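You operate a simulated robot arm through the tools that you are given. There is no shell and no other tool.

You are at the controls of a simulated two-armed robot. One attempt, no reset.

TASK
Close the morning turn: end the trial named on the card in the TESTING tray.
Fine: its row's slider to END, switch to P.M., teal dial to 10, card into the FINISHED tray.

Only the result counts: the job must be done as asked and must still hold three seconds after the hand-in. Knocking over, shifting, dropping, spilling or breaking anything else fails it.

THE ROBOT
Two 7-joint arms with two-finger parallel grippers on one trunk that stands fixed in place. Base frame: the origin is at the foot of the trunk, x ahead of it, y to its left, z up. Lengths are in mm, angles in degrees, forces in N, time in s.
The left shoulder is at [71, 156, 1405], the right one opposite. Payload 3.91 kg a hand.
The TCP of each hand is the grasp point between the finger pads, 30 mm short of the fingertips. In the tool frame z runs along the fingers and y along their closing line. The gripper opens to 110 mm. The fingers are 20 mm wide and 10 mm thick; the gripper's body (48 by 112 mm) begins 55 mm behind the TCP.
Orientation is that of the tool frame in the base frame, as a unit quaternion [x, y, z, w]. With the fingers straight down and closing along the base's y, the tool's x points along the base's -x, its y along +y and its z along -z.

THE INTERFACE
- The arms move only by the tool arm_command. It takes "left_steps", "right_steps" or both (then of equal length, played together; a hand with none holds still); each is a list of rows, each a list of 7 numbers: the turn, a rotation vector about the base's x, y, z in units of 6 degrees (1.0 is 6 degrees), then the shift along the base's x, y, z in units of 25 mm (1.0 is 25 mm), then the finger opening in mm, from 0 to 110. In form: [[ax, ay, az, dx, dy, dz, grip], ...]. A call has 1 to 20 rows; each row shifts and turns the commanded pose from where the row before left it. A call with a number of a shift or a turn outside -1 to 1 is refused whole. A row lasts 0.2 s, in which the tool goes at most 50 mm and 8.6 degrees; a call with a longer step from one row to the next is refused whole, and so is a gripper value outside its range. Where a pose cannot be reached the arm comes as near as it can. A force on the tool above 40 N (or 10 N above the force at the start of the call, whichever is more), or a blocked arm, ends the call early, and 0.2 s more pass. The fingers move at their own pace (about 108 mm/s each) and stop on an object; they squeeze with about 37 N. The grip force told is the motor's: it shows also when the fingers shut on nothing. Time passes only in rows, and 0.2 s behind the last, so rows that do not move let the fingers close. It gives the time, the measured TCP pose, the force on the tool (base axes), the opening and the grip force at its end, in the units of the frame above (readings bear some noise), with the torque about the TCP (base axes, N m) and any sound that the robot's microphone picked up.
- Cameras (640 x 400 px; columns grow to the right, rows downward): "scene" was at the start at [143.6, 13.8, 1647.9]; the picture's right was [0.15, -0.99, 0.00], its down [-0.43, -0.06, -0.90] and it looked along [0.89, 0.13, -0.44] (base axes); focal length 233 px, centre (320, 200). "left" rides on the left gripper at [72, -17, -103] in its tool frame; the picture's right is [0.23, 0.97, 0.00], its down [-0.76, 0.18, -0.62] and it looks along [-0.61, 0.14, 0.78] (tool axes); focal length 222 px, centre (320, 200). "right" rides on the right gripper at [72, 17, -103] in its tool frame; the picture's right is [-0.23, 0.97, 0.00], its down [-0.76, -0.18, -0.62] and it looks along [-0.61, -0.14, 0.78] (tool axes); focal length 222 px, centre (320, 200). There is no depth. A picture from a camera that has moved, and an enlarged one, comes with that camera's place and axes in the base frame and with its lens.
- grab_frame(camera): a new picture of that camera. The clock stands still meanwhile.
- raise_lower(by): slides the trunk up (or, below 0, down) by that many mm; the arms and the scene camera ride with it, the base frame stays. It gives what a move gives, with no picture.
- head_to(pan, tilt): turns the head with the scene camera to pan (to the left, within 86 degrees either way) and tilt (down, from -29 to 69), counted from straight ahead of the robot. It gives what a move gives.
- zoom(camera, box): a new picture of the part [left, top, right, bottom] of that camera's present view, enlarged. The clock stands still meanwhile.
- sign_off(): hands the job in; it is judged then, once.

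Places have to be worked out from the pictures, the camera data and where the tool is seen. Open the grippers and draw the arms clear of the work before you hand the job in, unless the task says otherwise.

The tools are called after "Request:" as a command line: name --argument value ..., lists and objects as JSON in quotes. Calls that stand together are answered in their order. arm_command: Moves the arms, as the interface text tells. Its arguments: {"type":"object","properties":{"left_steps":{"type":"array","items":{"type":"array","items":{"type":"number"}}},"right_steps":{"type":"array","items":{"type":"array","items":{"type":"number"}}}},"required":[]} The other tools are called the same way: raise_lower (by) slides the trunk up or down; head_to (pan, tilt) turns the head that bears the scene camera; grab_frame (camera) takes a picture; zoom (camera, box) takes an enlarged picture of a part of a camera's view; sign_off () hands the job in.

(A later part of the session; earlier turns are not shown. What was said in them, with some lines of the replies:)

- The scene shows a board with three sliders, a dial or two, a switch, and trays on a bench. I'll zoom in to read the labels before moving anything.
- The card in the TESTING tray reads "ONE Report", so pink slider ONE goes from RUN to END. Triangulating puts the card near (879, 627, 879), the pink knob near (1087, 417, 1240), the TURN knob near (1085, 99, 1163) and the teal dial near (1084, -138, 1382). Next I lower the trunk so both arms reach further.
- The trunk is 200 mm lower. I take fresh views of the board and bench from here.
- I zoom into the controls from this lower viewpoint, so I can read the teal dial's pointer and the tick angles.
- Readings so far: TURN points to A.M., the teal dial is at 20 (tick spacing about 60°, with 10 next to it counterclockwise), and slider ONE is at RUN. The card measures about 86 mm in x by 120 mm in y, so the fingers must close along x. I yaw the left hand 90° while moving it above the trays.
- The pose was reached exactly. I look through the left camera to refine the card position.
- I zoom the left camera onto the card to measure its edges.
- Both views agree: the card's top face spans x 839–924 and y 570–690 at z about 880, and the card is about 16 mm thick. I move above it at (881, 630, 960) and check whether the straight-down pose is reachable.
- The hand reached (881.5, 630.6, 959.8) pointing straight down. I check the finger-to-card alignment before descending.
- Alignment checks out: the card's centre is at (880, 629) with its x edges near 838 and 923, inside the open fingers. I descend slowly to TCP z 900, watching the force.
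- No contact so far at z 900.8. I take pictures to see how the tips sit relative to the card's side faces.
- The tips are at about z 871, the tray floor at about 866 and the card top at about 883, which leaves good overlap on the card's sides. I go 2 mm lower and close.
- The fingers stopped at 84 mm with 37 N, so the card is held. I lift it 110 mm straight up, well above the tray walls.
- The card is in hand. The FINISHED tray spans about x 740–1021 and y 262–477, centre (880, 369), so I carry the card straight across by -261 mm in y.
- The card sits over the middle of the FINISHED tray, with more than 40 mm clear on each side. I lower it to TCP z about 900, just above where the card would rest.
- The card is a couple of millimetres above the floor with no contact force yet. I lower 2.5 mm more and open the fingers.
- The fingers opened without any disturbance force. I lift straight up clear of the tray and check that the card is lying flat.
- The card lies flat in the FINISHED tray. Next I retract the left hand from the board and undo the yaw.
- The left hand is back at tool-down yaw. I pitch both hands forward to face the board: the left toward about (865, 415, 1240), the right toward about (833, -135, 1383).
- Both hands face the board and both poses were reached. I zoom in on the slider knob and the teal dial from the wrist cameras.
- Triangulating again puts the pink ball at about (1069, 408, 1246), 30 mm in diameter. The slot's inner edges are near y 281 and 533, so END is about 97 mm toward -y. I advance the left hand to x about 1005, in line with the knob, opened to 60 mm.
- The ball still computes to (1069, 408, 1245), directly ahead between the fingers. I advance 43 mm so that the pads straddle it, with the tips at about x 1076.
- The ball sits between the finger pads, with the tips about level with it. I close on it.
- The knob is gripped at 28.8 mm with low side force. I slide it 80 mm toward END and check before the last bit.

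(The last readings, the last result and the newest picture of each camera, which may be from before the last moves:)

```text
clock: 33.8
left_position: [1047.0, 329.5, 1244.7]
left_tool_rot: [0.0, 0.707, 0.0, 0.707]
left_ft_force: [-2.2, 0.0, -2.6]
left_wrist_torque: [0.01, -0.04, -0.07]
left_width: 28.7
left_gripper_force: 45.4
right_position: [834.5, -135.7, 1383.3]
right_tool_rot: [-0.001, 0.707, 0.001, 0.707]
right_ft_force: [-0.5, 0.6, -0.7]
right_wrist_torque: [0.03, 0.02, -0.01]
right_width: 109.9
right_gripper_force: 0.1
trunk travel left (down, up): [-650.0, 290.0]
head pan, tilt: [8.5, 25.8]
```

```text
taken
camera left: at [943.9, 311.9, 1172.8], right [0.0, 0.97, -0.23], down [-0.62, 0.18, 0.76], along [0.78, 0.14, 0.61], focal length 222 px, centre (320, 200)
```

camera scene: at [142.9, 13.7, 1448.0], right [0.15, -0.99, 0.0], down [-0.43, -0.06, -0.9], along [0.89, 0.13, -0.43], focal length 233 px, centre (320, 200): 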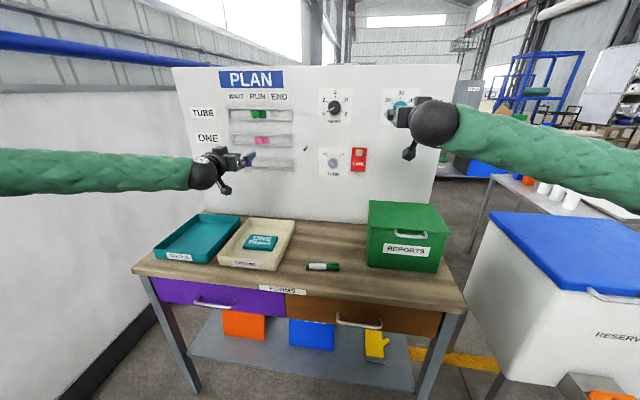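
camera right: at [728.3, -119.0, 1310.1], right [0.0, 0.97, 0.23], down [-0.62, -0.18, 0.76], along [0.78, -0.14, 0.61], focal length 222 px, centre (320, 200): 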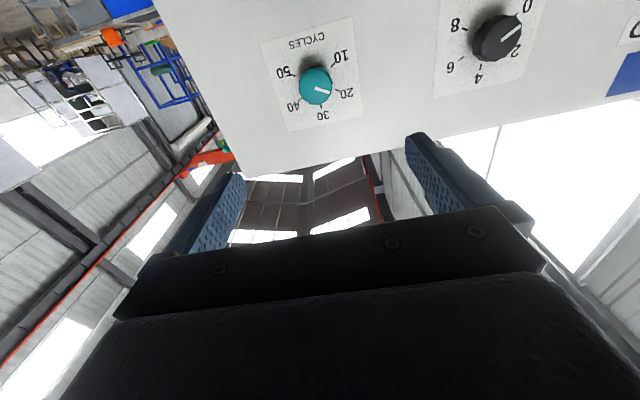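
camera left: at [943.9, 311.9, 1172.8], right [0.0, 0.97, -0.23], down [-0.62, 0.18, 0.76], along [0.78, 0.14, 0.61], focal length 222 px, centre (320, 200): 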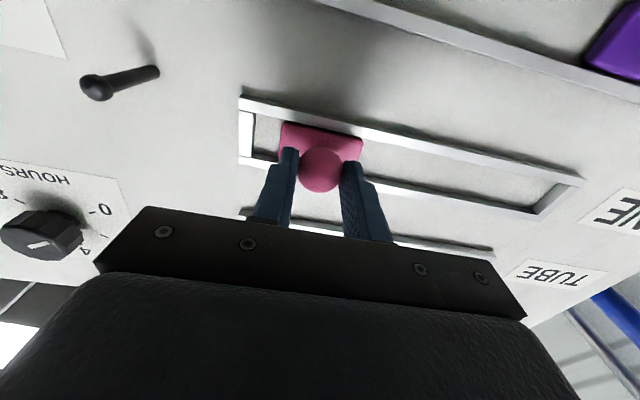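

The slider moves freely with the hand, and about 18–20 mm of the slot remains. I move on in small steps until the stop shows up in the force.

Request:
arm_command --left_steps '[[0, 0, 0, 0, -0.3, 0, 20], [0, 0, 0, 0, -0.3, 0, 20], [0, 0, 0, 0, -0.1, 0, 20], [0, 0, 0, 0, 0, 0, 20]]'

Request:
zoom --camera "left" --box '[200, 70, 440, 230]'

```text
clock: 34.8
left_position: [1047.2, 318.4, 1245.1]
left_tool_rot: [-0.003, 0.707, 0.0, 0.707]
left_ft_force: [-3.6, 30.5, -0.2]
left_wrist_torque: [0.08, 0.28, 0.91]
left_width: 29.0
left_gripper_force: 45.0
right_position: [832.6, -130.7, 1384.1]
right_tool_rot: [-0.002, 0.707, 0.0, 0.707]
right_ft_force: [0.4, -0.4, 0.2]
right_wrist_torque: [-0.01, -0.01, 0.01]
right_width: 109.8
right_gripper_force: 0.0
trunk travel left (down, up): [-650.0, 290.0]
head pan, tilt: [8.5, 25.8]
```

```text
2.50 times, centred on (320, 150) of left
camera zoom: at [944.2, 300.4, 1172.6], right [0.0, 0.97, -0.23], down [-0.62, 0.18, 0.76], along [0.78, 0.15, 0.61], focal length 555 px, centre (320, 325)
```

zoom: 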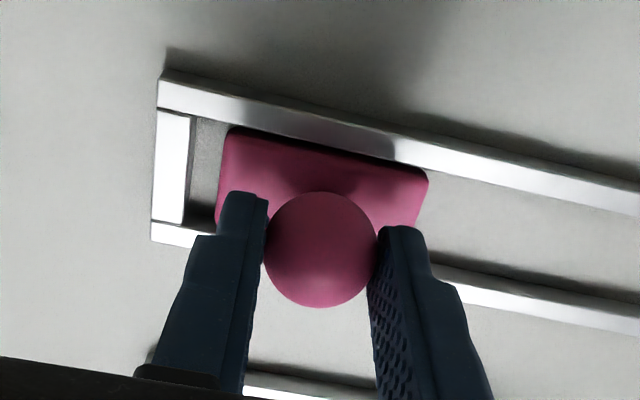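

A 30 N stop came up at y about 318, under the END label. The purple slider shows the same small gap at its WAIT end, so this is the slider's limit. I back the command off by 6 mm to relax the force.

Request:
arm_command --left_steps '[[0, 0, 0, 0, 0.12, 0, 20], [0, 0, 0, 0, 0.1, 0, 20], [0, 0, 0, 0, 0, 0, 20]]'

```text
clock: 35.6
left_position: [1048.2, 318.2, 1244.3]
left_tool_rot: [0.0, 0.707, -0.002, 0.707]
left_ft_force: [-2.8, 20.1, -1.2]
left_wrist_torque: [-0.01, 0.03, 0.31]
left_width: 28.7
left_gripper_force: 45.0
right_position: [833.0, -132.4, 1382.8]
right_tool_rot: [0.0, 0.707, 0.0, 0.707]
right_ft_force: [-0.4, 0.3, -0.1]
right_wrist_torque: [0.02, 0.01, 0.0]
right_width: 109.9
right_gripper_force: 0.1
trunk travel left (down, up): [-650.0, 290.0]
head pan, tilt: [8.5, 25.8]
```

The force dropped to 20 N with no movement, so there is still some wind-up in the arm. I back off a little more.

Request:
arm_command --left_steps '[[0, 0, 0, 0, 0.12, 0, 20], [0, 0, 0, 0, 0.1, 0, 20], [0, 0, 0, 0, 0, 0, 20], [0, 0, 0, 0, 0, 0, 20]]'

```text
clock: 36.6
left_position: [1047.2, 323.1, 1244.7]
left_tool_rot: [-0.001, 0.708, 0.0, 0.706]
left_ft_force: [-5.4, -1.4, -4.9]
left_wrist_torque: [0.11, 0.56, -0.37]
left_width: 28.6
left_gripper_force: 45.1
right_position: [834.2, -133.5, 1382.8]
right_tool_rot: [0.0, 0.707, 0.001, 0.707]
right_ft_force: [-0.3, -0.3, -1.0]
right_wrist_torque: [0.0, -0.01, -0.01]
right_width: 110.2
right_gripper_force: 0.1
trunk travel left (down, up): [-650.0, 290.0]
head pan, tilt: [8.5, 25.8]
```

The slider came back about 5 mm, to 323. I nudge it forward 4 mm so it sits right at the stop (about 318.5) with little force.

Request:
arm_command --left_steps '[[0, 0, 0, 0, -0.09, 0, 20], [0, 0, 0, 0, -0.08, 0, 20], [0, 0, 0, 0, 0, 0, 20], [0, 0, 0, 0, 0, 0, 20]]'

```text
clock: 37.6
left_position: [1047.3, 319.0, 1244.9]
left_tool_rot: [-0.001, 0.708, 0.0, 0.707]
left_ft_force: [-9.8, 1.7, -9.1]
left_wrist_torque: [-0.08, 0.33, 0.02]
left_width: 28.7
left_gripper_force: 45.2
right_position: [833.8, -133.9, 1383.2]
right_tool_rot: [-0.001, 0.707, 0.001, 0.707]
right_ft_force: [-0.5, 0.3, -0.4]
right_wrist_torque: [0.01, -0.03, 0.03]
right_width: 110.1
right_gripper_force: 0.1
trunk travel left (down, up): [-650.0, 290.0]
head pan, tilt: [8.5, 25.8]
```

The slider is at y 319, essentially on its stop, with little y force. I open the fingers and look.

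Request:
arm_command --left_steps '[[0, 0, 0, 0, 0, 0, 50], [0, 0, 0, 0, 0, 0, 50], [0, 0, 0, 0, 0, 0, 50]]'

Request:
zoom --camera "left" --box '[200, 70, 440, 230]'

```text
clock: 38.4
left_position: [1047.2, 318.9, 1246.5]
left_tool_rot: [-0.001, 0.707, 0.0, 0.707]
left_ft_force: [-0.6, -0.5, 0.3]
left_wrist_torque: [0.0, -0.01, -0.01]
left_width: 49.9
left_gripper_force: 0.0
right_position: [834.1, -136.5, 1383.4]
right_tool_rot: [-0.001, 0.707, 0.002, 0.707]
right_ft_force: [0.1, -0.8, 0.5]
right_wrist_torque: [0.01, 0.03, 0.02]
right_width: 110.1
right_gripper_force: 0.1
trunk travel left (down, up): [-650.0, 290.0]
head pan, tilt: [8.5, 25.8]
```

```text
2.50 times, centred on (320, 150) of left
camera zoom: at [944.2, 301.0, 1173.8], right [0.0, 0.97, -0.23], down [-0.62, 0.18, 0.76], along [0.78, 0.14, 0.61], focal length 555 px, centre (320, 325)
```

zoom: 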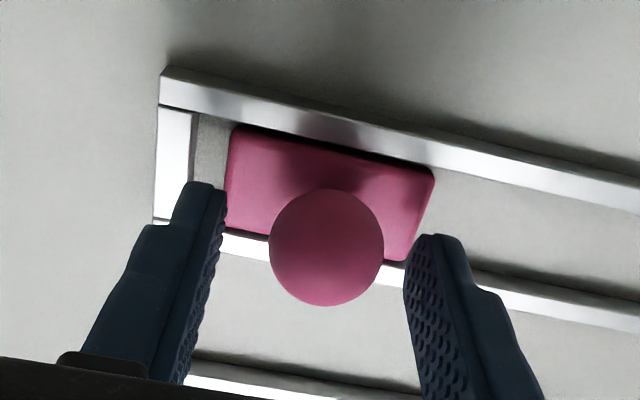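

The slider stayed put on release: the ball measures y about 319, within about 1 mm of the stop. I withdraw the left hand straight back and then to the left, clear of the board.

Request:
arm_command --left_steps '[[0, 0, 0, -0.4, 0, 0, 50], [0, 0, 0, -0.8, 0, 0, 50], [0, 0, 0, -0.9, 0, 0, 50], [0, 0, 0, -0.9, 0, 0, 50], [0, 0, 0, -0.9, 0, 0, 50], [0, 0, 0, -0.9, 0.5, 0, 50], [0, 0, 0, -0.9, 0.8, 0, 50], [0, 0, 0, -0.9, 0.8, 0, 50], [0, 0, 0, -0.9, 0.8, 0, 50], [0, 0, 0, -0.9, 0.8, 0, 50], [0, 0, 0, -0.9, 0.8, 0, 50], [0, 0, 0, 0, 0, 0, 50]]'

Request:
zoom --camera "scene" --box '[180, 60, 450, 230]'

Request:
grab_frame --camera "scene"

```text
clock: 41.0
left_position: [815.0, 430.4, 1245.6]
left_tool_rot: [0.0, 0.707, 0.0, 0.707]
left_ft_force: [0.6, -0.1, -0.8]
left_wrist_torque: [0.0, 0.02, 0.0]
left_width: 50.2
left_gripper_force: 0.0
right_position: [834.8, -135.3, 1382.4]
right_tool_rot: [0.0, 0.707, 0.001, 0.707]
right_ft_force: [-0.6, 0.4, 0.0]
right_wrist_torque: [-0.03, -0.01, 0.04]
right_width: 109.6
right_gripper_force: 0.1
trunk travel left (down, up): [-650.0, 290.0]
head pan, tilt: [8.5, 25.8]
```

```text
2.35 times, centred on (315, 145) of scene
camera zoom: at [144.5, 13.0, 1447.8], right [0.15, -0.99, 0.0], down [-0.43, -0.06, -0.9], along [0.89, 0.13, -0.44], focal length 547 px, centre (332, 329)
```

zoom: 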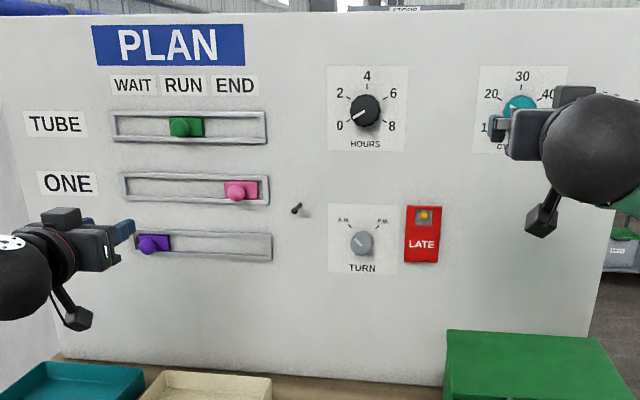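

```text
taken
camera scene: at [144.5, 13.0, 1447.8], right [0.15, -0.99, 0.0], down [-0.43, -0.06, -0.9], along [0.89, 0.13, -0.44], focal length 233 px, centre (320, 200)
```

scene: 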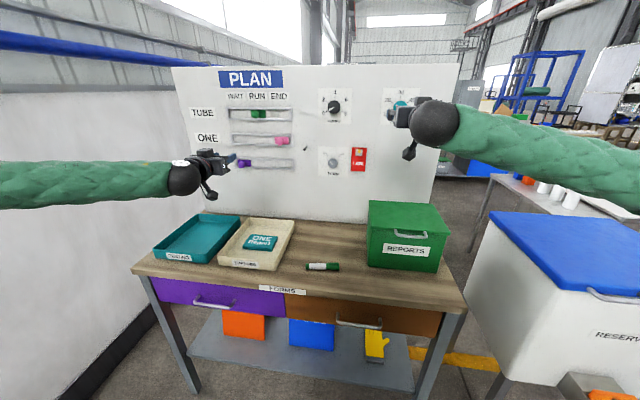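

Slider ONE now sits at END, and the green and purple sliders and LATE look untouched. For the teal dial, the plate geometry puts its axis near y -140, z 1380, face x about 1076, diameter about 48 mm, board about 1104. I pre-roll the right hand +30° and approach to x about 995, so the counterclockwise 60° turn stays well inside the wrist range.

Request:
arm_command --right_steps '[[1, 0, 0, 0.8, -0.025, -0.012, 80], [1, 0, 0, 0.8, -0.025, -0.012, 80], [1, 0, 0, 0.8, -0.025, -0.012, 80], [1, 0, 0, 0.8, -0.025, -0.012, 80], [1, 0, 0, 0.8, -0.025, -0.012, 80], [0, 0, 0, 0.8, -0.025, -0.012, 80], [0, 0, 0, 0.8, -0.025, -0.012, 80], [0, 0, 0, 0.8, -0.025, -0.012, 80], [0, 0, 0, 0, 0, 0, 80]]'

Request:
grab_frame --camera "right"

Request:
zoom --camera "scene" --box '[330, 70, 450, 160]'

```text
clock: 43.0
left_position: [814.3, 432.1, 1245.1]
left_tool_rot: [0.0, 0.707, 0.001, 0.707]
left_ft_force: [0.8, 0.4, 0.1]
left_wrist_torque: [0.01, -0.03, 0.0]
left_width: 50.0
left_gripper_force: 0.0
right_position: [993.1, -139.7, 1381.7]
right_tool_rot: [0.182, 0.683, 0.184, 0.683]
right_ft_force: [-0.2, 0.2, -0.4]
right_wrist_torque: [-0.01, -0.02, 0.01]
right_width: 80.0
right_gripper_force: 0.0
trunk travel left (down, up): [-650.0, 290.0]
head pan, tilt: [8.5, 25.8]
```

```text
taken
camera right: at [889.2, -89.4, 1326.1], right [0.0, 0.73, 0.68], down [-0.62, -0.54, 0.57], along [0.78, -0.43, 0.45], focal length 222 px, centre (320, 200)
```

right: 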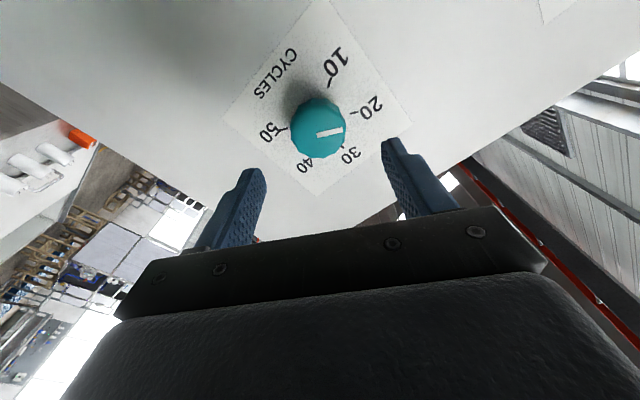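

```text
4.44 times, centred on (390, 115) of scene
camera zoom: at [143.2, 13.6, 1448.0], right [0.15, -0.99, 0.0], down [-0.43, -0.06, -0.9], along [0.89, 0.13, -0.44], focal length 1034 px, centre (9, 578)
```

zoom: 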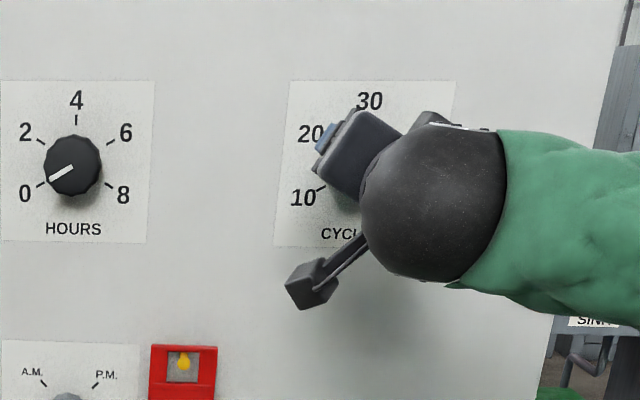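

I zoom the right camera onto the dial to centre it better.

Request:
zoom --camera "right" --box '[220, 20, 420, 200]'

```text
2.22 times, centred on (320, 110) of right
camera zoom: at [889.2, -89.4, 1326.1], right [0.0, 0.73, 0.68], down [-0.62, -0.54, 0.57], along [0.78, -0.43, 0.45], focal length 494 px, centre (320, 400)
```

zoom: 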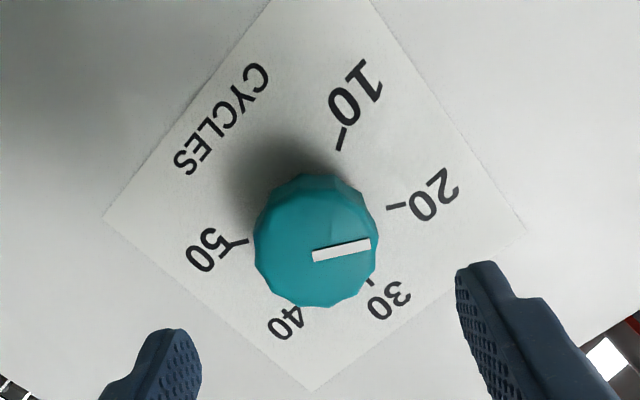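

The dial is about 3 mm off the hand axis. I correct it (dy -1.5, dz -2.2) and advance about 71 mm, so the tips end at x about 1094 around the 48 mm knob.

Request:
arm_command --right_steps '[[0, 0, 0, 0.7, -0.03, -0.044, 80], [0, 0, 0, 0.7, -0.03, -0.044, 80], [0, 0, 0, 0.6, 0, 0, 80], [0, 0, 0, 0.4, 0, 0, 80], [0, 0, 0, 0.3, 0, 0, 80], [0, 0, 0, 0.15, 0, 0, 80], [0, 0, 0, 0, 0, 0, 80]]'

Request:
grab_frame --camera "right"

```text
clock: 44.6
left_position: [814.3, 431.7, 1245.9]
left_tool_rot: [0.001, 0.707, 0.0, 0.707]
left_ft_force: [0.0, -0.4, 0.2]
left_wrist_torque: [0.01, 0.01, 0.0]
left_width: 50.1
left_gripper_force: 0.1
right_position: [1065.0, -141.2, 1378.6]
right_tool_rot: [0.183, 0.683, 0.183, 0.683]
right_ft_force: [-0.4, 0.6, 0.1]
right_wrist_torque: [0.01, 0.0, -0.03]
right_width: 80.1
right_gripper_force: 0.1
trunk travel left (down, up): [-650.0, 290.0]
head pan, tilt: [8.5, 25.8]
```

```text
taken
camera right: at [960.5, -91.3, 1323.4], right [0.0, 0.73, 0.68], down [-0.62, -0.54, 0.57], along [0.78, -0.43, 0.45], focal length 222 px, centre (320, 200)
```

right: 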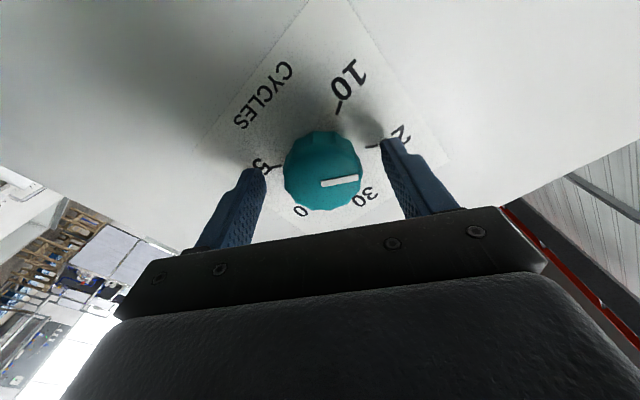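

The dial is between the fingers and well centred. I close on it and check the pointer has not shifted.

Request:
arm_command --right_steps '[[0, 0, 0, 0, 0, 0, 30], [0, 0, 0, 0, 0, 0, 30], [0, 0, 0, 0, 0, 0, 30], [0, 0, 0, 0, 0, 0, 30]]'

Request:
zoom --camera "right" --box '[220, 60, 420, 240]'

```text
clock: 45.6
left_position: [813.9, 432.3, 1244.9]
left_tool_rot: [-0.001, 0.707, 0.001, 0.707]
left_ft_force: [-0.6, 1.2, 0.1]
left_wrist_torque: [0.03, 0.0, 0.04]
left_width: 50.1
left_gripper_force: 0.0
right_position: [1065.8, -139.2, 1378.8]
right_tool_rot: [0.183, 0.683, 0.184, 0.683]
right_ft_force: [3.5, 4.8, 4.7]
right_wrist_torque: [0.0, 0.06, 0.46]
right_width: 47.0
right_gripper_force: 44.7
trunk travel left (down, up): [-650.0, 290.0]
head pan, tilt: [8.5, 25.8]
```

```text
2.22 times, centred on (320, 150) of right
camera zoom: at [960.4, -90.0, 1323.7], right [0.0, 0.73, 0.68], down [-0.62, -0.54, 0.57], along [0.78, -0.43, 0.45], focal length 494 px, centre (320, 311)
```

zoom: 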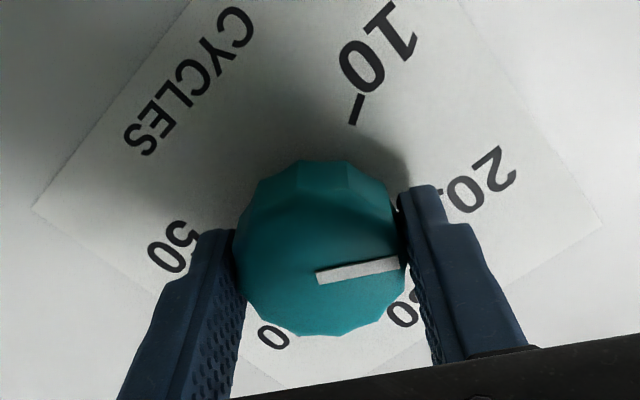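

Gripped at 47 mm with small forces. I turn counterclockwise by 60° (10 rows of -6° about x), which should take the dial from 20 to 10.

Request:
arm_command --right_steps '[[-1, 0, 0, 0, 0, 0, 30], [-1, 0, 0, 0, 0, 0, 30], [-1, 0, 0, 0, 0, 0, 30], [-1, 0, 0, 0, 0, 0, 30], [-1, 0, 0, 0, 0, 0, 30], [-1, 0, 0, 0, 0, 0, 30], [-1, 0, 0, 0, 0, 0, 30], [-1, 0, 0, 0, 0, 0, 30], [-1, 0, 0, 0, 0, 0, 30], [-1, 0, 0, 0, 0, 0, 30], [0, 0, 0, 0, 0, 0, 30]]'

Request:
zoom --camera "right" --box '[220, 60, 420, 240]'

```text
clock: 48.0
left_position: [814.3, 432.2, 1245.7]
left_tool_rot: [0.0, 0.707, -0.001, 0.707]
left_ft_force: [0.4, -0.4, -0.4]
left_wrist_torque: [-0.02, -0.01, -0.01]
left_width: 50.3
left_gripper_force: 0.1
right_position: [1064.6, -140.0, 1378.4]
right_tool_rot: [-0.184, 0.683, -0.182, 0.683]
right_ft_force: [7.6, 3.3, 6.9]
right_wrist_torque: [0.78, 0.01, 0.08]
right_width: 47.1
right_gripper_force: 44.5
trunk travel left (down, up): [-650.0, 290.0]
head pan, tilt: [8.5, 25.8]
```

```text
2.22 times, centred on (320, 150) of right
camera zoom: at [960.4, -163.2, 1306.9], right [0.0, 0.96, -0.29], down [-0.62, 0.23, 0.75], along [0.78, 0.18, 0.6], focal length 494 px, centre (320, 311)
```

zoom: 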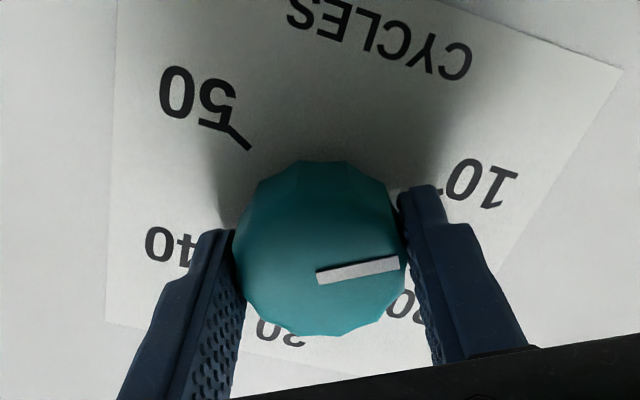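

The pointer turned with the fingers without slipping and now aligns with the 10 tick just as it did with 20 before. I open the fingers, back straight out and look.

Request:
arm_command --right_steps '[[0, 0, 0, 0, 0, 0, 80], [0, 0, 0, 0, 0, 0, 80], [0, 0, 0, 0, 0, 0, 80]]'

Request:
arm_command --right_steps '[[0, 0, 0, -0.4, 0, 0, 80], [0, 0, 0, -0.8, 0, 0, 80], [0, 0, 0, -0.8, 0, 0, 80], [0, 0, 0, -0.8, 0, 0, 80], [0, 0, 0, -0.8, 0, 0, 80], [0, 0, 0, -0.8, 0, 0, 80], [0, 0, 0, -0.8, 0, 0, 80], [0, 0, 0, 0, 0, 0, 80]]'

Request:
zoom --camera "right" --box '[220, 0, 440, 180]'

```text
clock: 48.8
left_position: [814.6, 431.3, 1245.3]
left_tool_rot: [0.0, 0.707, 0.0, 0.707]
left_ft_force: [-0.3, 0.7, -0.2]
left_wrist_torque: [0.0, 0.02, 0.01]
left_width: 50.2
left_gripper_force: 0.0
right_position: [1064.1, -141.1, 1379.0]
right_tool_rot: [-0.182, 0.683, -0.182, 0.683]
right_ft_force: [-0.3, 0.4, -0.1]
right_wrist_torque: [-0.03, 0.01, 0.0]
right_width: 80.2
right_gripper_force: 0.0
trunk travel left (down, up): [-650.0, 290.0]
head pan, tilt: [8.5, 25.8]
```

```text
clock: 50.6
left_position: [813.7, 432.0, 1245.9]
left_tool_rot: [-0.001, 0.707, 0.001, 0.707]
left_ft_force: [-0.2, 0.6, 0.3]
left_wrist_torque: [0.01, 0.0, 0.02]
left_width: 50.1
left_gripper_force: 0.1
right_position: [934.8, -141.7, 1378.6]
right_tool_rot: [-0.183, 0.684, -0.182, 0.683]
right_ft_force: [1.0, 0.0, -0.4]
right_wrist_torque: [0.03, 0.03, 0.0]
right_width: 79.7
right_gripper_force: 0.1
trunk travel left (down, up): [-650.0, 290.0]
head pan, tilt: [8.5, 25.8]
```

```text
2.22 times, centred on (330, 90) of right
camera zoom: at [830.8, -162.9, 1306.3], right [0.0, 0.96, -0.29], down [-0.62, 0.23, 0.75], along [0.78, 0.18, 0.6], focal length 494 px, centre (298, 444)
```

zoom: 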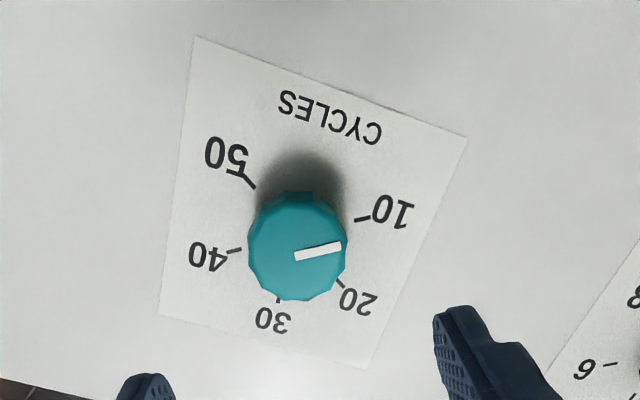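

Rectifying this view, the pointer stands at -121° and the 10 tick at -120°, so the dial reads 10. Next I take the right hand to a viewing spot before the TURN knob (about y 98, z 1165), rolled to -45° for the clockwise quarter turn.

Request:
arm_command --right_steps '[[0, 0, 0, -0.4, 0.2, -0.2, 80], [0, 0, 0, -0.4, 0.6, -0.5, 80], [0, 0, 0, -0.3, 0.8, -0.713, 80], [-0.5, 0, 0, -0.1, 0.8, -0.713, 80], [-0.5, 0, 0, 0, 0.8, -0.713, 70], [-0.5, 0, 0, 0, 0.8, -0.713, 70], [-0.5, 0, 0, 0, 0.8, -0.713, 70], [-0.5, 0, 0, 0, 0.8, -0.713, 70], [0, 0, 0, 0, 0.8, -0.713, 70], [0, 0, 0, 0, 0.8, -0.713, 70], [0, 0, 0, 0, 0.8, -0.713, 70], [0, 0, 0, 0, 0.8, -0.713, 70], [0, 0, 0, 0, 0.8, -0.713, 70], [0, 0, 0, 0, 0, 0, 70]]'

Request:
grab_frame --camera "right"

Request:
zoom --camera "scene" --box '[300, 70, 440, 190]'

```text
clock: 53.6
left_position: [814.2, 430.1, 1245.8]
left_tool_rot: [0.0, 0.707, 0.0, 0.707]
left_ft_force: [0.2, -0.8, 0.1]
left_wrist_torque: [-0.02, 0.02, 0.01]
left_width: 50.3
left_gripper_force: 0.0
right_position: [904.1, 97.7, 1164.8]
right_tool_rot: [-0.271, 0.654, -0.269, 0.653]
right_ft_force: [0.8, -0.2, 0.3]
right_wrist_torque: [-0.01, 0.0, 0.01]
right_width: 70.3
right_gripper_force: 0.1
trunk travel left (down, up): [-650.0, 290.0]
head pan, tilt: [8.5, 25.8]
```

```text
taken
camera right: at [799.8, 58.2, 1101.3], right [0.0, 0.85, -0.53], down [-0.62, 0.41, 0.67], along [0.78, 0.33, 0.53], focal length 222 px, centre (320, 200)
```

right: 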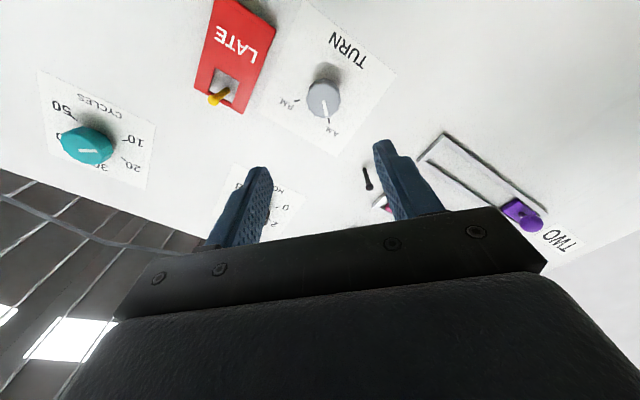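

```text
3.33 times, centred on (370, 130) of scene
camera zoom: at [143.2, 13.2, 1448.0], right [0.15, -0.99, 0.0], down [-0.43, -0.06, -0.9], along [0.89, 0.13, -0.44], focal length 775 px, centre (153, 433)
```

zoom: 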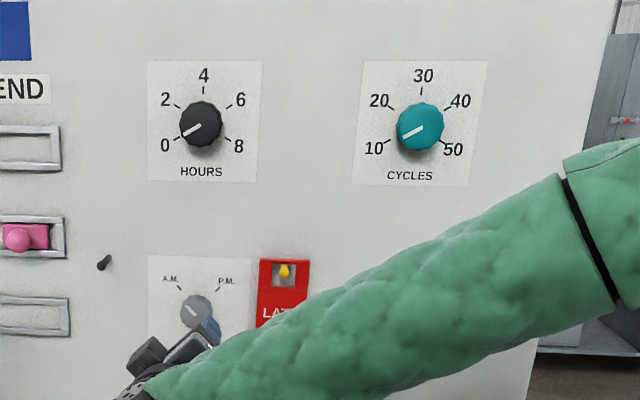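

The scene view confirms the teal dial at 10, at the same angle as the HOURS pointer at 0. I zoom in on the TURN knob from the hand camera.

Request:
zoom --camera "right" --box '[180, 0, 420, 180]'

```text
2.22 times, centred on (300, 90) of right
camera zoom: at [799.8, 58.2, 1101.3], right [0.0, 0.85, -0.53], down [-0.62, 0.41, 0.67], along [0.78, 0.33, 0.53], focal length 494 px, centre (364, 444)
```

zoom: 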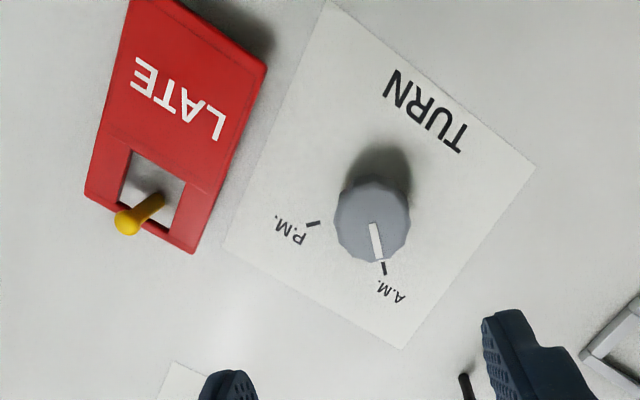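

The plate geometry gives the TURN knob at y about 100.5, z about 1159.5, diameter about 40 mm. The A.M. tick is at -45° and the P.M. tick at +45°, so it needs a 90° clockwise turn. I line up and advance to x about 1000.

Request:
arm_command --right_steps '[[0, 0, 0, 0.77, 0.023, -0.043, 70], [0, 0, 0, 0.77, 0.023, -0.043, 70], [0, 0, 0, 0.77, 0.023, -0.043, 70], [0, 0, 0, 0.77, 0.023, -0.043, 70], [0, 0, 0, 0.77, 0.023, -0.043, 70], [0, 0, 0, 0, 0, 0, 70]]'

Request:
grab_frame --camera "right"

Request:
grab_frame --camera "scene"

```text
clock: 55.0
left_position: [813.9, 430.9, 1245.0]
left_tool_rot: [0.0, 0.707, 0.0, 0.707]
left_ft_force: [-0.2, -0.2, 0.4]
left_wrist_torque: [0.0, 0.03, 0.01]
left_width: 50.2
left_gripper_force: 0.0
right_position: [1000.8, 101.7, 1159.6]
right_tool_rot: [-0.272, 0.654, -0.269, 0.653]
right_ft_force: [-0.4, 0.2, 0.7]
right_wrist_torque: [0.01, -0.02, -0.01]
right_width: 70.0
right_gripper_force: 0.0
trunk travel left (down, up): [-650.0, 290.0]
head pan, tilt: [8.5, 25.8]
```

```text
taken
camera right: at [896.2, 61.6, 1096.2], right [0.0, 0.85, -0.53], down [-0.62, 0.41, 0.67], along [0.78, 0.33, 0.53], focal length 222 px, centre (320, 200)
```

right: 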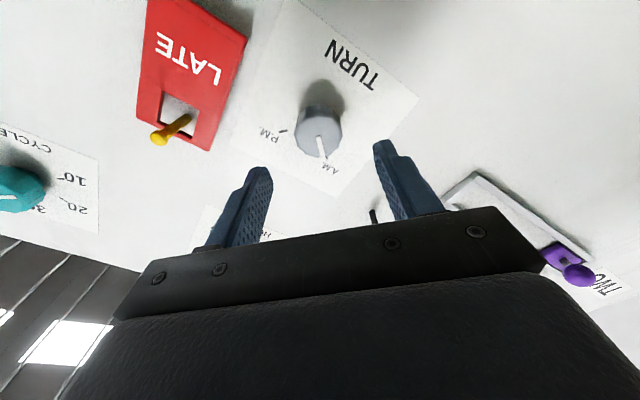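

```text
taken
camera scene: at [143.3, 13.9, 1447.9], right [0.15, -0.99, 0.0], down [-0.43, -0.06, -0.9], along [0.89, 0.13, -0.44], focal length 233 px, centre (320, 200)
```

scene: 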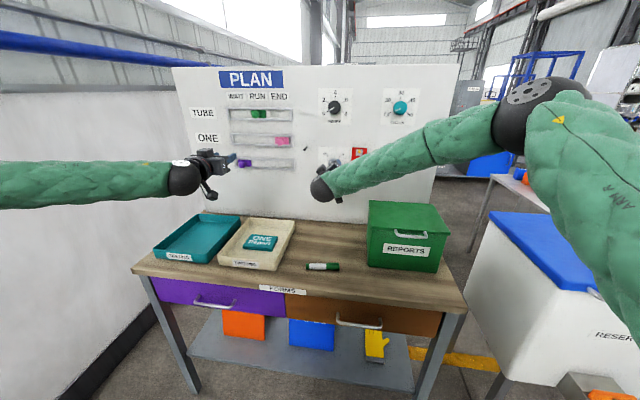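

The knob is on axis (101, 1160). I advance 63 mm so the tips reach x about 1094 around the knob.

Request:
arm_command --right_steps '[[0, 0, 0, 0.7, -0.02, 0, 70], [0, 0, 0, 0.7, 0, 0, 70], [0, 0, 0, 0.5, 0, 0, 70], [0, 0, 0, 0.4, 0, 0, 70], [0, 0, 0, 0.22, 0, 0, 70], [0, 0, 0, 0, 0, 0, 70]]'

Request:
grab_frame --camera "right"

```text
clock: 56.4
left_position: [814.5, 430.8, 1245.3]
left_tool_rot: [0.001, 0.707, 0.0, 0.707]
left_ft_force: [0.5, 0.3, -0.3]
left_wrist_torque: [0.03, -0.02, 0.02]
left_width: 50.3
left_gripper_force: 0.1
right_position: [1064.2, 101.4, 1158.7]
right_tool_rot: [-0.271, 0.654, -0.27, 0.653]
right_ft_force: [-0.2, 0.8, -0.7]
right_wrist_torque: [0.01, -0.01, 0.01]
right_width: 70.0
right_gripper_force: 0.0
trunk travel left (down, up): [-650.0, 290.0]
head pan, tilt: [8.5, 25.8]
```

```text
taken
camera right: at [959.6, 61.1, 1094.9], right [0.0, 0.85, -0.53], down [-0.62, 0.41, 0.67], along [0.78, 0.33, 0.53], focal length 222 px, centre (320, 200)
```

right: 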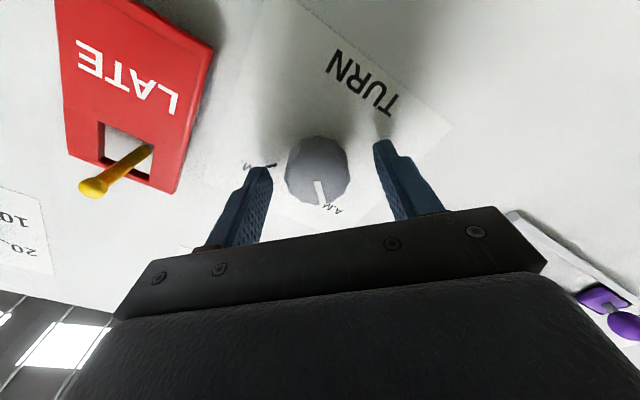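

The knob sits between the fingers, about 2–3 mm toward one side. I nudge to centre and close.

Request:
arm_command --right_steps '[[0, 0, 0, 0, -0.06, 0.05, 70], [0, 0, 0, 0, 0, 0, 25], [0, 0, 0, 0, 0, 0, 25], [0, 0, 0, 0, 0, 0, 25], [0, 0, 0, 0, 0, 0, 25]]'

Request:
zoom --camera "right" --box '[220, 60, 420, 240]'

```text
clock: 57.6
left_position: [815.0, 431.4, 1245.3]
left_tool_rot: [0.0, 0.707, -0.001, 0.707]
left_ft_force: [0.6, 0.2, -0.1]
left_wrist_torque: [0.0, -0.02, -0.03]
left_width: 50.1
left_gripper_force: 0.0
right_position: [1063.9, 100.3, 1160.3]
right_tool_rot: [-0.272, 0.654, -0.27, 0.653]
right_ft_force: [-3.8, 1.4, -3.2]
right_wrist_torque: [0.0, -0.08, 0.26]
right_width: 39.1
right_gripper_force: 45.5
trunk travel left (down, up): [-650.0, 290.0]
head pan, tilt: [8.5, 25.8]
```

```text
2.22 times, centred on (320, 150) of right
camera zoom: at [959.3, 59.7, 1096.0], right [0.0, 0.85, -0.53], down [-0.62, 0.41, 0.67], along [0.78, 0.33, 0.53], focal length 494 px, centre (320, 311)
```

zoom: 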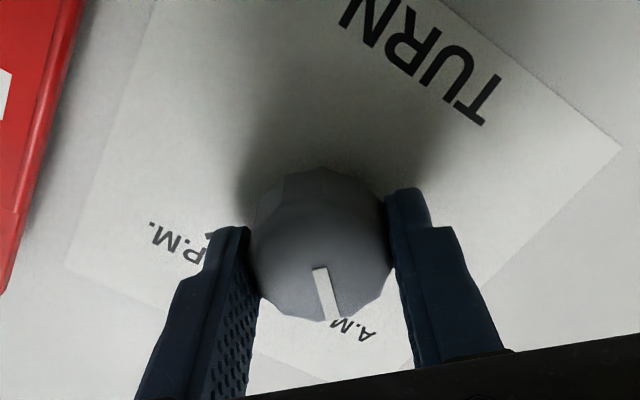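

Gripped at 39 mm with low forces. I turn clockwise by 90° (15 rows of +6° about x).

Request:
arm_command --right_steps '[[1, 0, 0, 0, 0, 0, 25], [1, 0, 0, 0, 0, 0, 25], [1, 0, 0, 0, 0, 0, 25], [1, 0, 0, 0, 0, 0, 25], [1, 0, 0, 0, 0, 0, 25], [1, 0, 0, 0, 0, 0, 25], [1, 0, 0, 0, 0, 0, 25], [1, 0, 0, 0, 0, 0, 25], [1, 0, 0, 0, 0, 0, 25], [1, 0, 0, 0, 0, 0, 25], [1, 0, 0, 0, 0, 0, 25], [1, 0, 0, 0, 0, 0, 25], [1, 0, 0, 0, 0, 0, 25], [1, 0, 0, 0, 0, 0, 25], [1, 0, 0, 0, 0, 0, 25], [0, 0, 0, 0, 0, 0, 25]]'

Request:
zoom --camera "right" --box '[220, 60, 420, 240]'

```text
clock: 61.0
left_position: [814.0, 431.9, 1244.8]
left_tool_rot: [-0.001, 0.707, 0.001, 0.707]
left_ft_force: [0.7, 0.4, -0.2]
left_wrist_torque: [-0.02, 0.0, 0.0]
left_width: 50.0
left_gripper_force: 0.0
right_position: [1063.4, 100.4, 1160.4]
right_tool_rot: [0.272, 0.654, 0.27, 0.653]
right_ft_force: [-14.4, -4.7, -16.8]
right_wrist_torque: [-0.01, 0.52, 0.02]
right_width: 39.2
right_gripper_force: 44.6
trunk travel left (down, up): [-650.0, 290.0]
head pan, tilt: [8.5, 25.8]
```

```text
2.22 times, centred on (320, 150) of right
camera zoom: at [959.3, 161.9, 1120.0], right [0.0, 0.53, 0.85], down [-0.62, -0.67, 0.41], along [0.78, -0.53, 0.33], focal length 494 px, centre (320, 311)
```

zoom: 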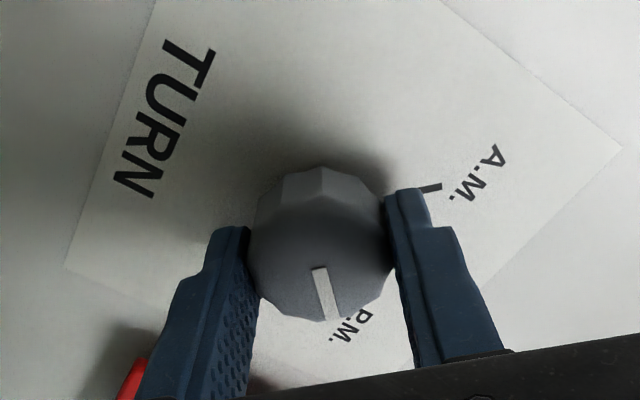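

The pointer turned with the fingers and now stands at P.M. just as it did at A.M. before. I release and back straight out.

Request:
arm_command --right_steps '[[0, 0, 0, 0, 0, 0, 70], [0, 0, 0, 0, 0, 0, 70], [0, 0, 0, 0, 0, 0, 70]]'

Request:
arm_command --right_steps '[[0, 0, 0, -0.4, 0, 0, 70], [0, 0, 0, -0.8, 0, 0, 70], [0, 0, 0, -0.8, 0, 0, 70], [0, 0, 0, -0.8, 0, 0, 70], [0, 0, 0, -0.8, 0, 0, 70], [0, 0, 0, -0.8, 0, 0, 70], [0, 0, 0, -0.8, 0, 0, 70], [0, 0, 0, 0, 0, 0, 70]]'

Request:
grab_frame --camera "right"

Request:
zoom --camera "right" --box '[220, 0, 440, 180]'

```text
clock: 61.8
left_position: [813.9, 431.2, 1244.8]
left_tool_rot: [0.0, 0.707, 0.0, 0.707]
left_ft_force: [0.2, -0.1, 0.6]
left_wrist_torque: [0.01, -0.02, -0.01]
left_width: 50.3
left_gripper_force: 0.2
right_position: [1063.5, 99.7, 1163.0]
right_tool_rot: [0.271, 0.652, 0.272, 0.653]
right_ft_force: [0.0, 0.3, 0.0]
right_wrist_torque: [-0.02, -0.02, 0.0]
right_width: 69.8
right_gripper_force: 0.1
trunk travel left (down, up): [-650.0, 290.0]
head pan, tilt: [8.5, 25.8]
```

```text
clock: 63.6
left_position: [814.0, 432.2, 1246.6]
left_tool_rot: [0.001, 0.707, 0.001, 0.708]
left_ft_force: [-0.5, -0.2, 0.3]
left_wrist_torque: [-0.03, 0.0, 0.02]
left_width: 49.9
left_gripper_force: 0.1
right_position: [933.5, 100.1, 1160.5]
right_tool_rot: [0.272, 0.653, 0.271, 0.653]
right_ft_force: [-0.3, 0.1, 0.1]
right_wrist_torque: [-0.01, 0.02, -0.03]
right_width: 69.9
right_gripper_force: 0.0
trunk travel left (down, up): [-650.0, 290.0]
head pan, tilt: [8.5, 25.8]
```

```text
taken
camera right: at [829.0, 163.0, 1120.8], right [0.0, 0.53, 0.85], down [-0.62, -0.67, 0.41], along [0.78, -0.53, 0.33], focal length 222 px, centre (320, 200)
```

right: 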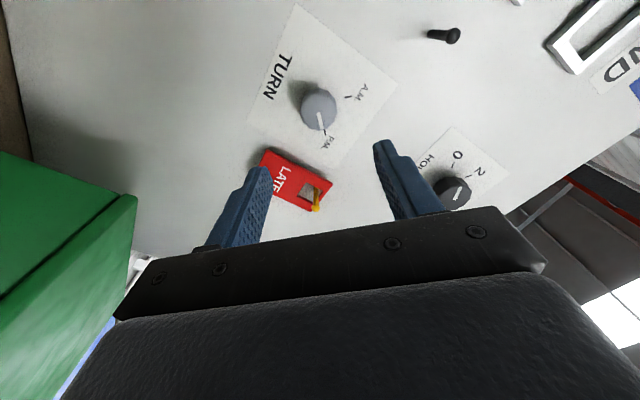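

```text
2.22 times, centred on (330, 90) of right
camera zoom: at [829.0, 163.0, 1120.8], right [0.0, 0.53, 0.85], down [-0.62, -0.67, 0.41], along [0.78, -0.53, 0.33], focal length 494 px, centre (298, 444)
```

zoom: 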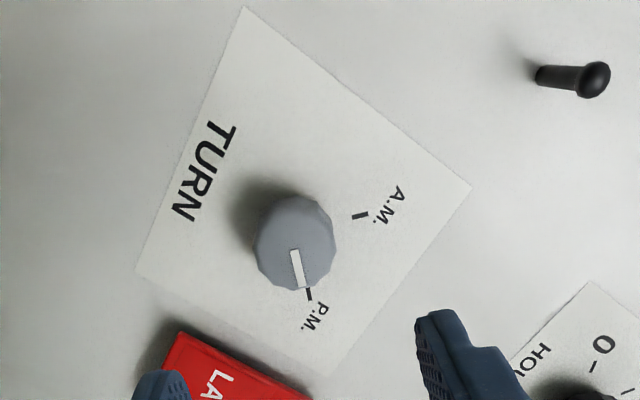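

TURN now points at the P.M. tick. I draw both arms back from the board with the grippers open, unrolling the right wrist.

Request:
arm_command --left_steps '[[0, 0, 0, -0.4, 0.1, 0.1, 110], [0, 0, 0, -0.4, 0.1, 0.1, 110], [0, 0, 0, -0.4, 0.1, 0.1, 110], [0, 0, 0, -0.4, 0.1, 0.1, 110], [0, 0, 0, -0.4, 0.1, 0.1, 110], [0, 0, 0, -0.4, 0.1, 0.1, 110], [0, 0, 0, -0.4, 0.1, 0.1, 110], [0, 0, 0, -0.4, 0.1, 0.1, 110], [0, 0, 0, -0.4, 0.1, 0.1, 110], [0, 0, 0, -0.4, 0.1, 0.1, 110], [0, 0, 0, -0.4, 0.1, 0.1, 110], [0, 0, 0, -0.4, 0.1, 0.1, 110], [0, 0, 0, -0.4, 0.1, 0.1, 110], [0, 0, 0, 0, 0, 0, 110]]' --right_steps '[[0, 0, 0, -0.6, -0.3, 0.2, 70], [0, 0, 0, -0.6, -0.75, 0.45, 70], [-0.75, 0, 0, -0.6, -0.75, 0.45, 110], [-0.75, 0, 0, -0.6, -0.75, 0.45, 110], [-0.75, 0, 0, -0.6, -0.75, 0.45, 110], [-0.75, 0, 0, -0.6, -0.75, 0.45, 110], [-0.75, 0, 0, -0.6, -0.75, 0.45, 110], [-0.75, 0, 0, -0.6, -0.75, 0.45, 110], [-0.75, 0, 0, -0.6, -0.75, 0.45, 110], [-0.75, 0, 0, -0.6, -0.75, 0.45, 110], [-0.75, 0, 0, -0.6, -0.75, 0.45, 110], [-0.75, 0, 0, -0.6, -0.75, 0.45, 110], [0, 0, 0, -0.6, -0.75, 0.45, 110], [0, 0, 0, 0, 0, 0, 110]]'

Request:
grab_frame --camera "scene"

Request:
zoom --camera "scene" --box '[180, 60, 450, 230]'

Request:
zoom --camera "scene" --box '[190, 80, 310, 190]'

Request:
zoom --camera "scene" --box '[130, 190, 460, 350]'

```text
clock: 66.6
left_position: [683.8, 465.7, 1278.4]
left_tool_rot: [-0.001, 0.708, -0.002, 0.707]
left_ft_force: [0.2, 0.7, -1.2]
left_wrist_torque: [0.02, 0.0, 0.0]
left_width: 110.0
left_gripper_force: 0.1
right_position: [739.5, -132.4, 1302.3]
right_tool_rot: [0.0, 0.707, 0.0, 0.707]
right_ft_force: [0.8, 0.3, -0.1]
right_wrist_torque: [0.03, -0.02, -0.02]
right_width: 110.1
right_gripper_force: 0.0
trunk travel left (down, up): [-650.0, 290.0]
head pan, tilt: [8.5, 25.8]
```

```text
taken
camera scene: at [144.0, 15.1, 1447.8], right [0.15, -0.99, 0.0], down [-0.43, -0.07, -0.9], along [0.89, 0.13, -0.44], focal length 233 px, centre (320, 200)
```

scene: 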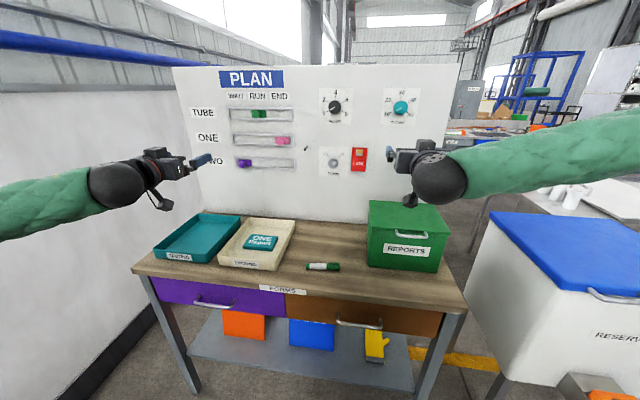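

```text
2.35 times, centred on (315, 145) of scene
camera zoom: at [144.0, 15.1, 1447.8], right [0.15, -0.99, 0.0], down [-0.43, -0.07, -0.9], along [0.89, 0.13, -0.44], focal length 547 px, centre (332, 329)
```

zoom: 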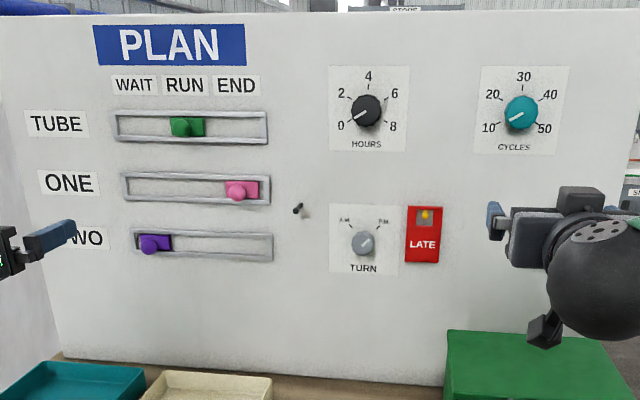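

```text
3.64 times, centred on (250, 135) of scene
camera zoom: at [144.0, 15.1, 1447.8], right [0.15, -0.99, 0.0], down [-0.43, -0.07, -0.9], along [0.89, 0.13, -0.44], focal length 846 px, centre (574, 436)
```

zoom: 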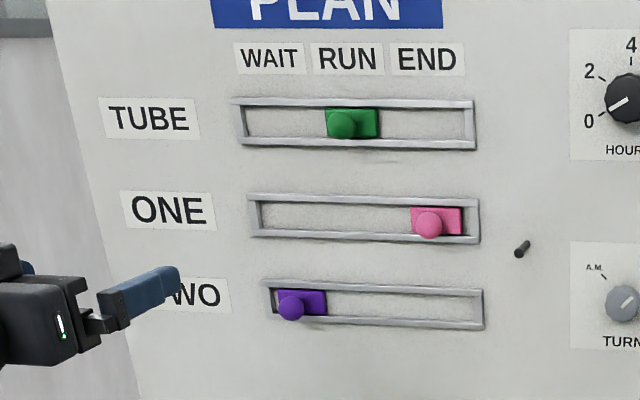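

```text
1.94 times, centred on (295, 270) of scene
camera zoom: at [144.0, 15.1, 1447.8], right [0.15, -0.99, 0.0], down [-0.43, -0.07, -0.9], along [0.89, 0.13, -0.44], focal length 451 px, centre (368, 64)
```

zoom: 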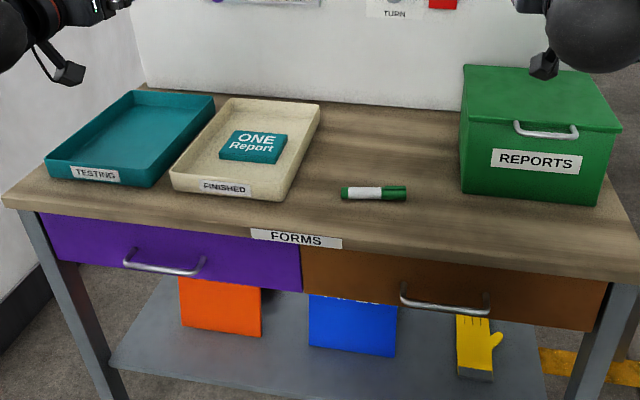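

Everything checks out: ONE is at END, the dial reads 10, TURN is at P.M., the card is flat in FINISHED, and the other items are unchanged. I pull both hands a little further back, beyond the bench edge.

Request:
arm_command --left_steps '[[0, 0, 0, -0.5, 0, 0.2, 110], [0, 0, 0, -0.5, 0, 0.2, 110], [0, 0, 0, -0.5, 0, 0.2, 110], [0, 0, 0, -0.5, 0, 0.2, 110], [0, 0, 0, -0.5, 0, 0.2, 110], [0, 0, 0, 0, 0, 0, 110]]' --right_steps '[[0, 0, 0, -0.8, 0, 0.2, 110], [0, 0, 0, -0.8, 0, 0.2, 110], [0, 0, 0, -0.8, 0, 0.2, 110], [0, 0, 0, -0.8, 0, 0.2, 110], [0, 0, 0, -0.8, 0, 0.2, 110], [0, 0, 0, 0, 0, 0, 110]]'

Request:
zoom --camera "scene" --box '[180, 60, 450, 230]'

```text
clock: 68.0
left_position: [621.9, 464.1, 1303.9]
left_tool_rot: [0.0, 0.707, 0.0, 0.707]
left_ft_force: [-0.3, -0.2, -0.3]
left_wrist_torque: [0.01, 0.01, 0.0]
left_width: 109.9
left_gripper_force: 0.0
right_position: [637.8, -133.5, 1326.1]
right_tool_rot: [0.0, 0.707, 0.0, 0.707]
right_ft_force: [-0.7, 0.4, 0.2]
right_wrist_torque: [-0.02, 0.01, -0.02]
right_width: 110.1
right_gripper_force: 0.0
trunk travel left (down, up): [-650.0, 290.0]
head pan, tilt: [8.5, 25.8]
```

```text
2.35 times, centred on (315, 145) of scene
camera zoom: at [143.6, 13.8, 1447.9], right [0.15, -0.99, 0.0], down [-0.43, -0.06, -0.9], along [0.89, 0.13, -0.44], focal length 547 px, centre (332, 329)
```

zoom: 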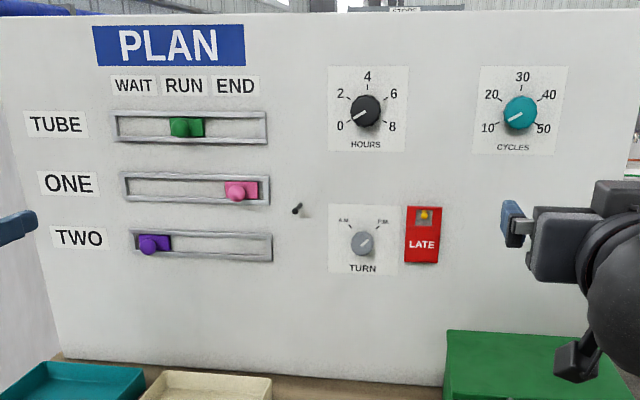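

The final view shows ONE at END, TURN at P.M. and the teal dial at 10. The card was seen flat in FINISHED just before this last pull-back, and both arms are clear with the grippers open. I hand in the job.

Request:
sign_off

```text
The job is handed in.
```

The morning turn is closed and the job is handed in. The card in the TESTING tray read "ONE Report", so trial ONE is the one I ended.

- **Slider:** row ONE is at END, within about 1 mm of its stop. TUBE and TWO were left where they were.
- **Switch:** TURN points at P.M.
- **Teal dial:** CYCLES reads 10, with its pointer within about 1° of the tick.
- **Card:** it lies flat in the middle of the FINISHED tray, and the TESTING tray is empty.

In the last pictures the LATE switch, the HOURS dial, the marker and the REPORTS box looked unchanged. Both grippers are open and both arms are clear of the bench.
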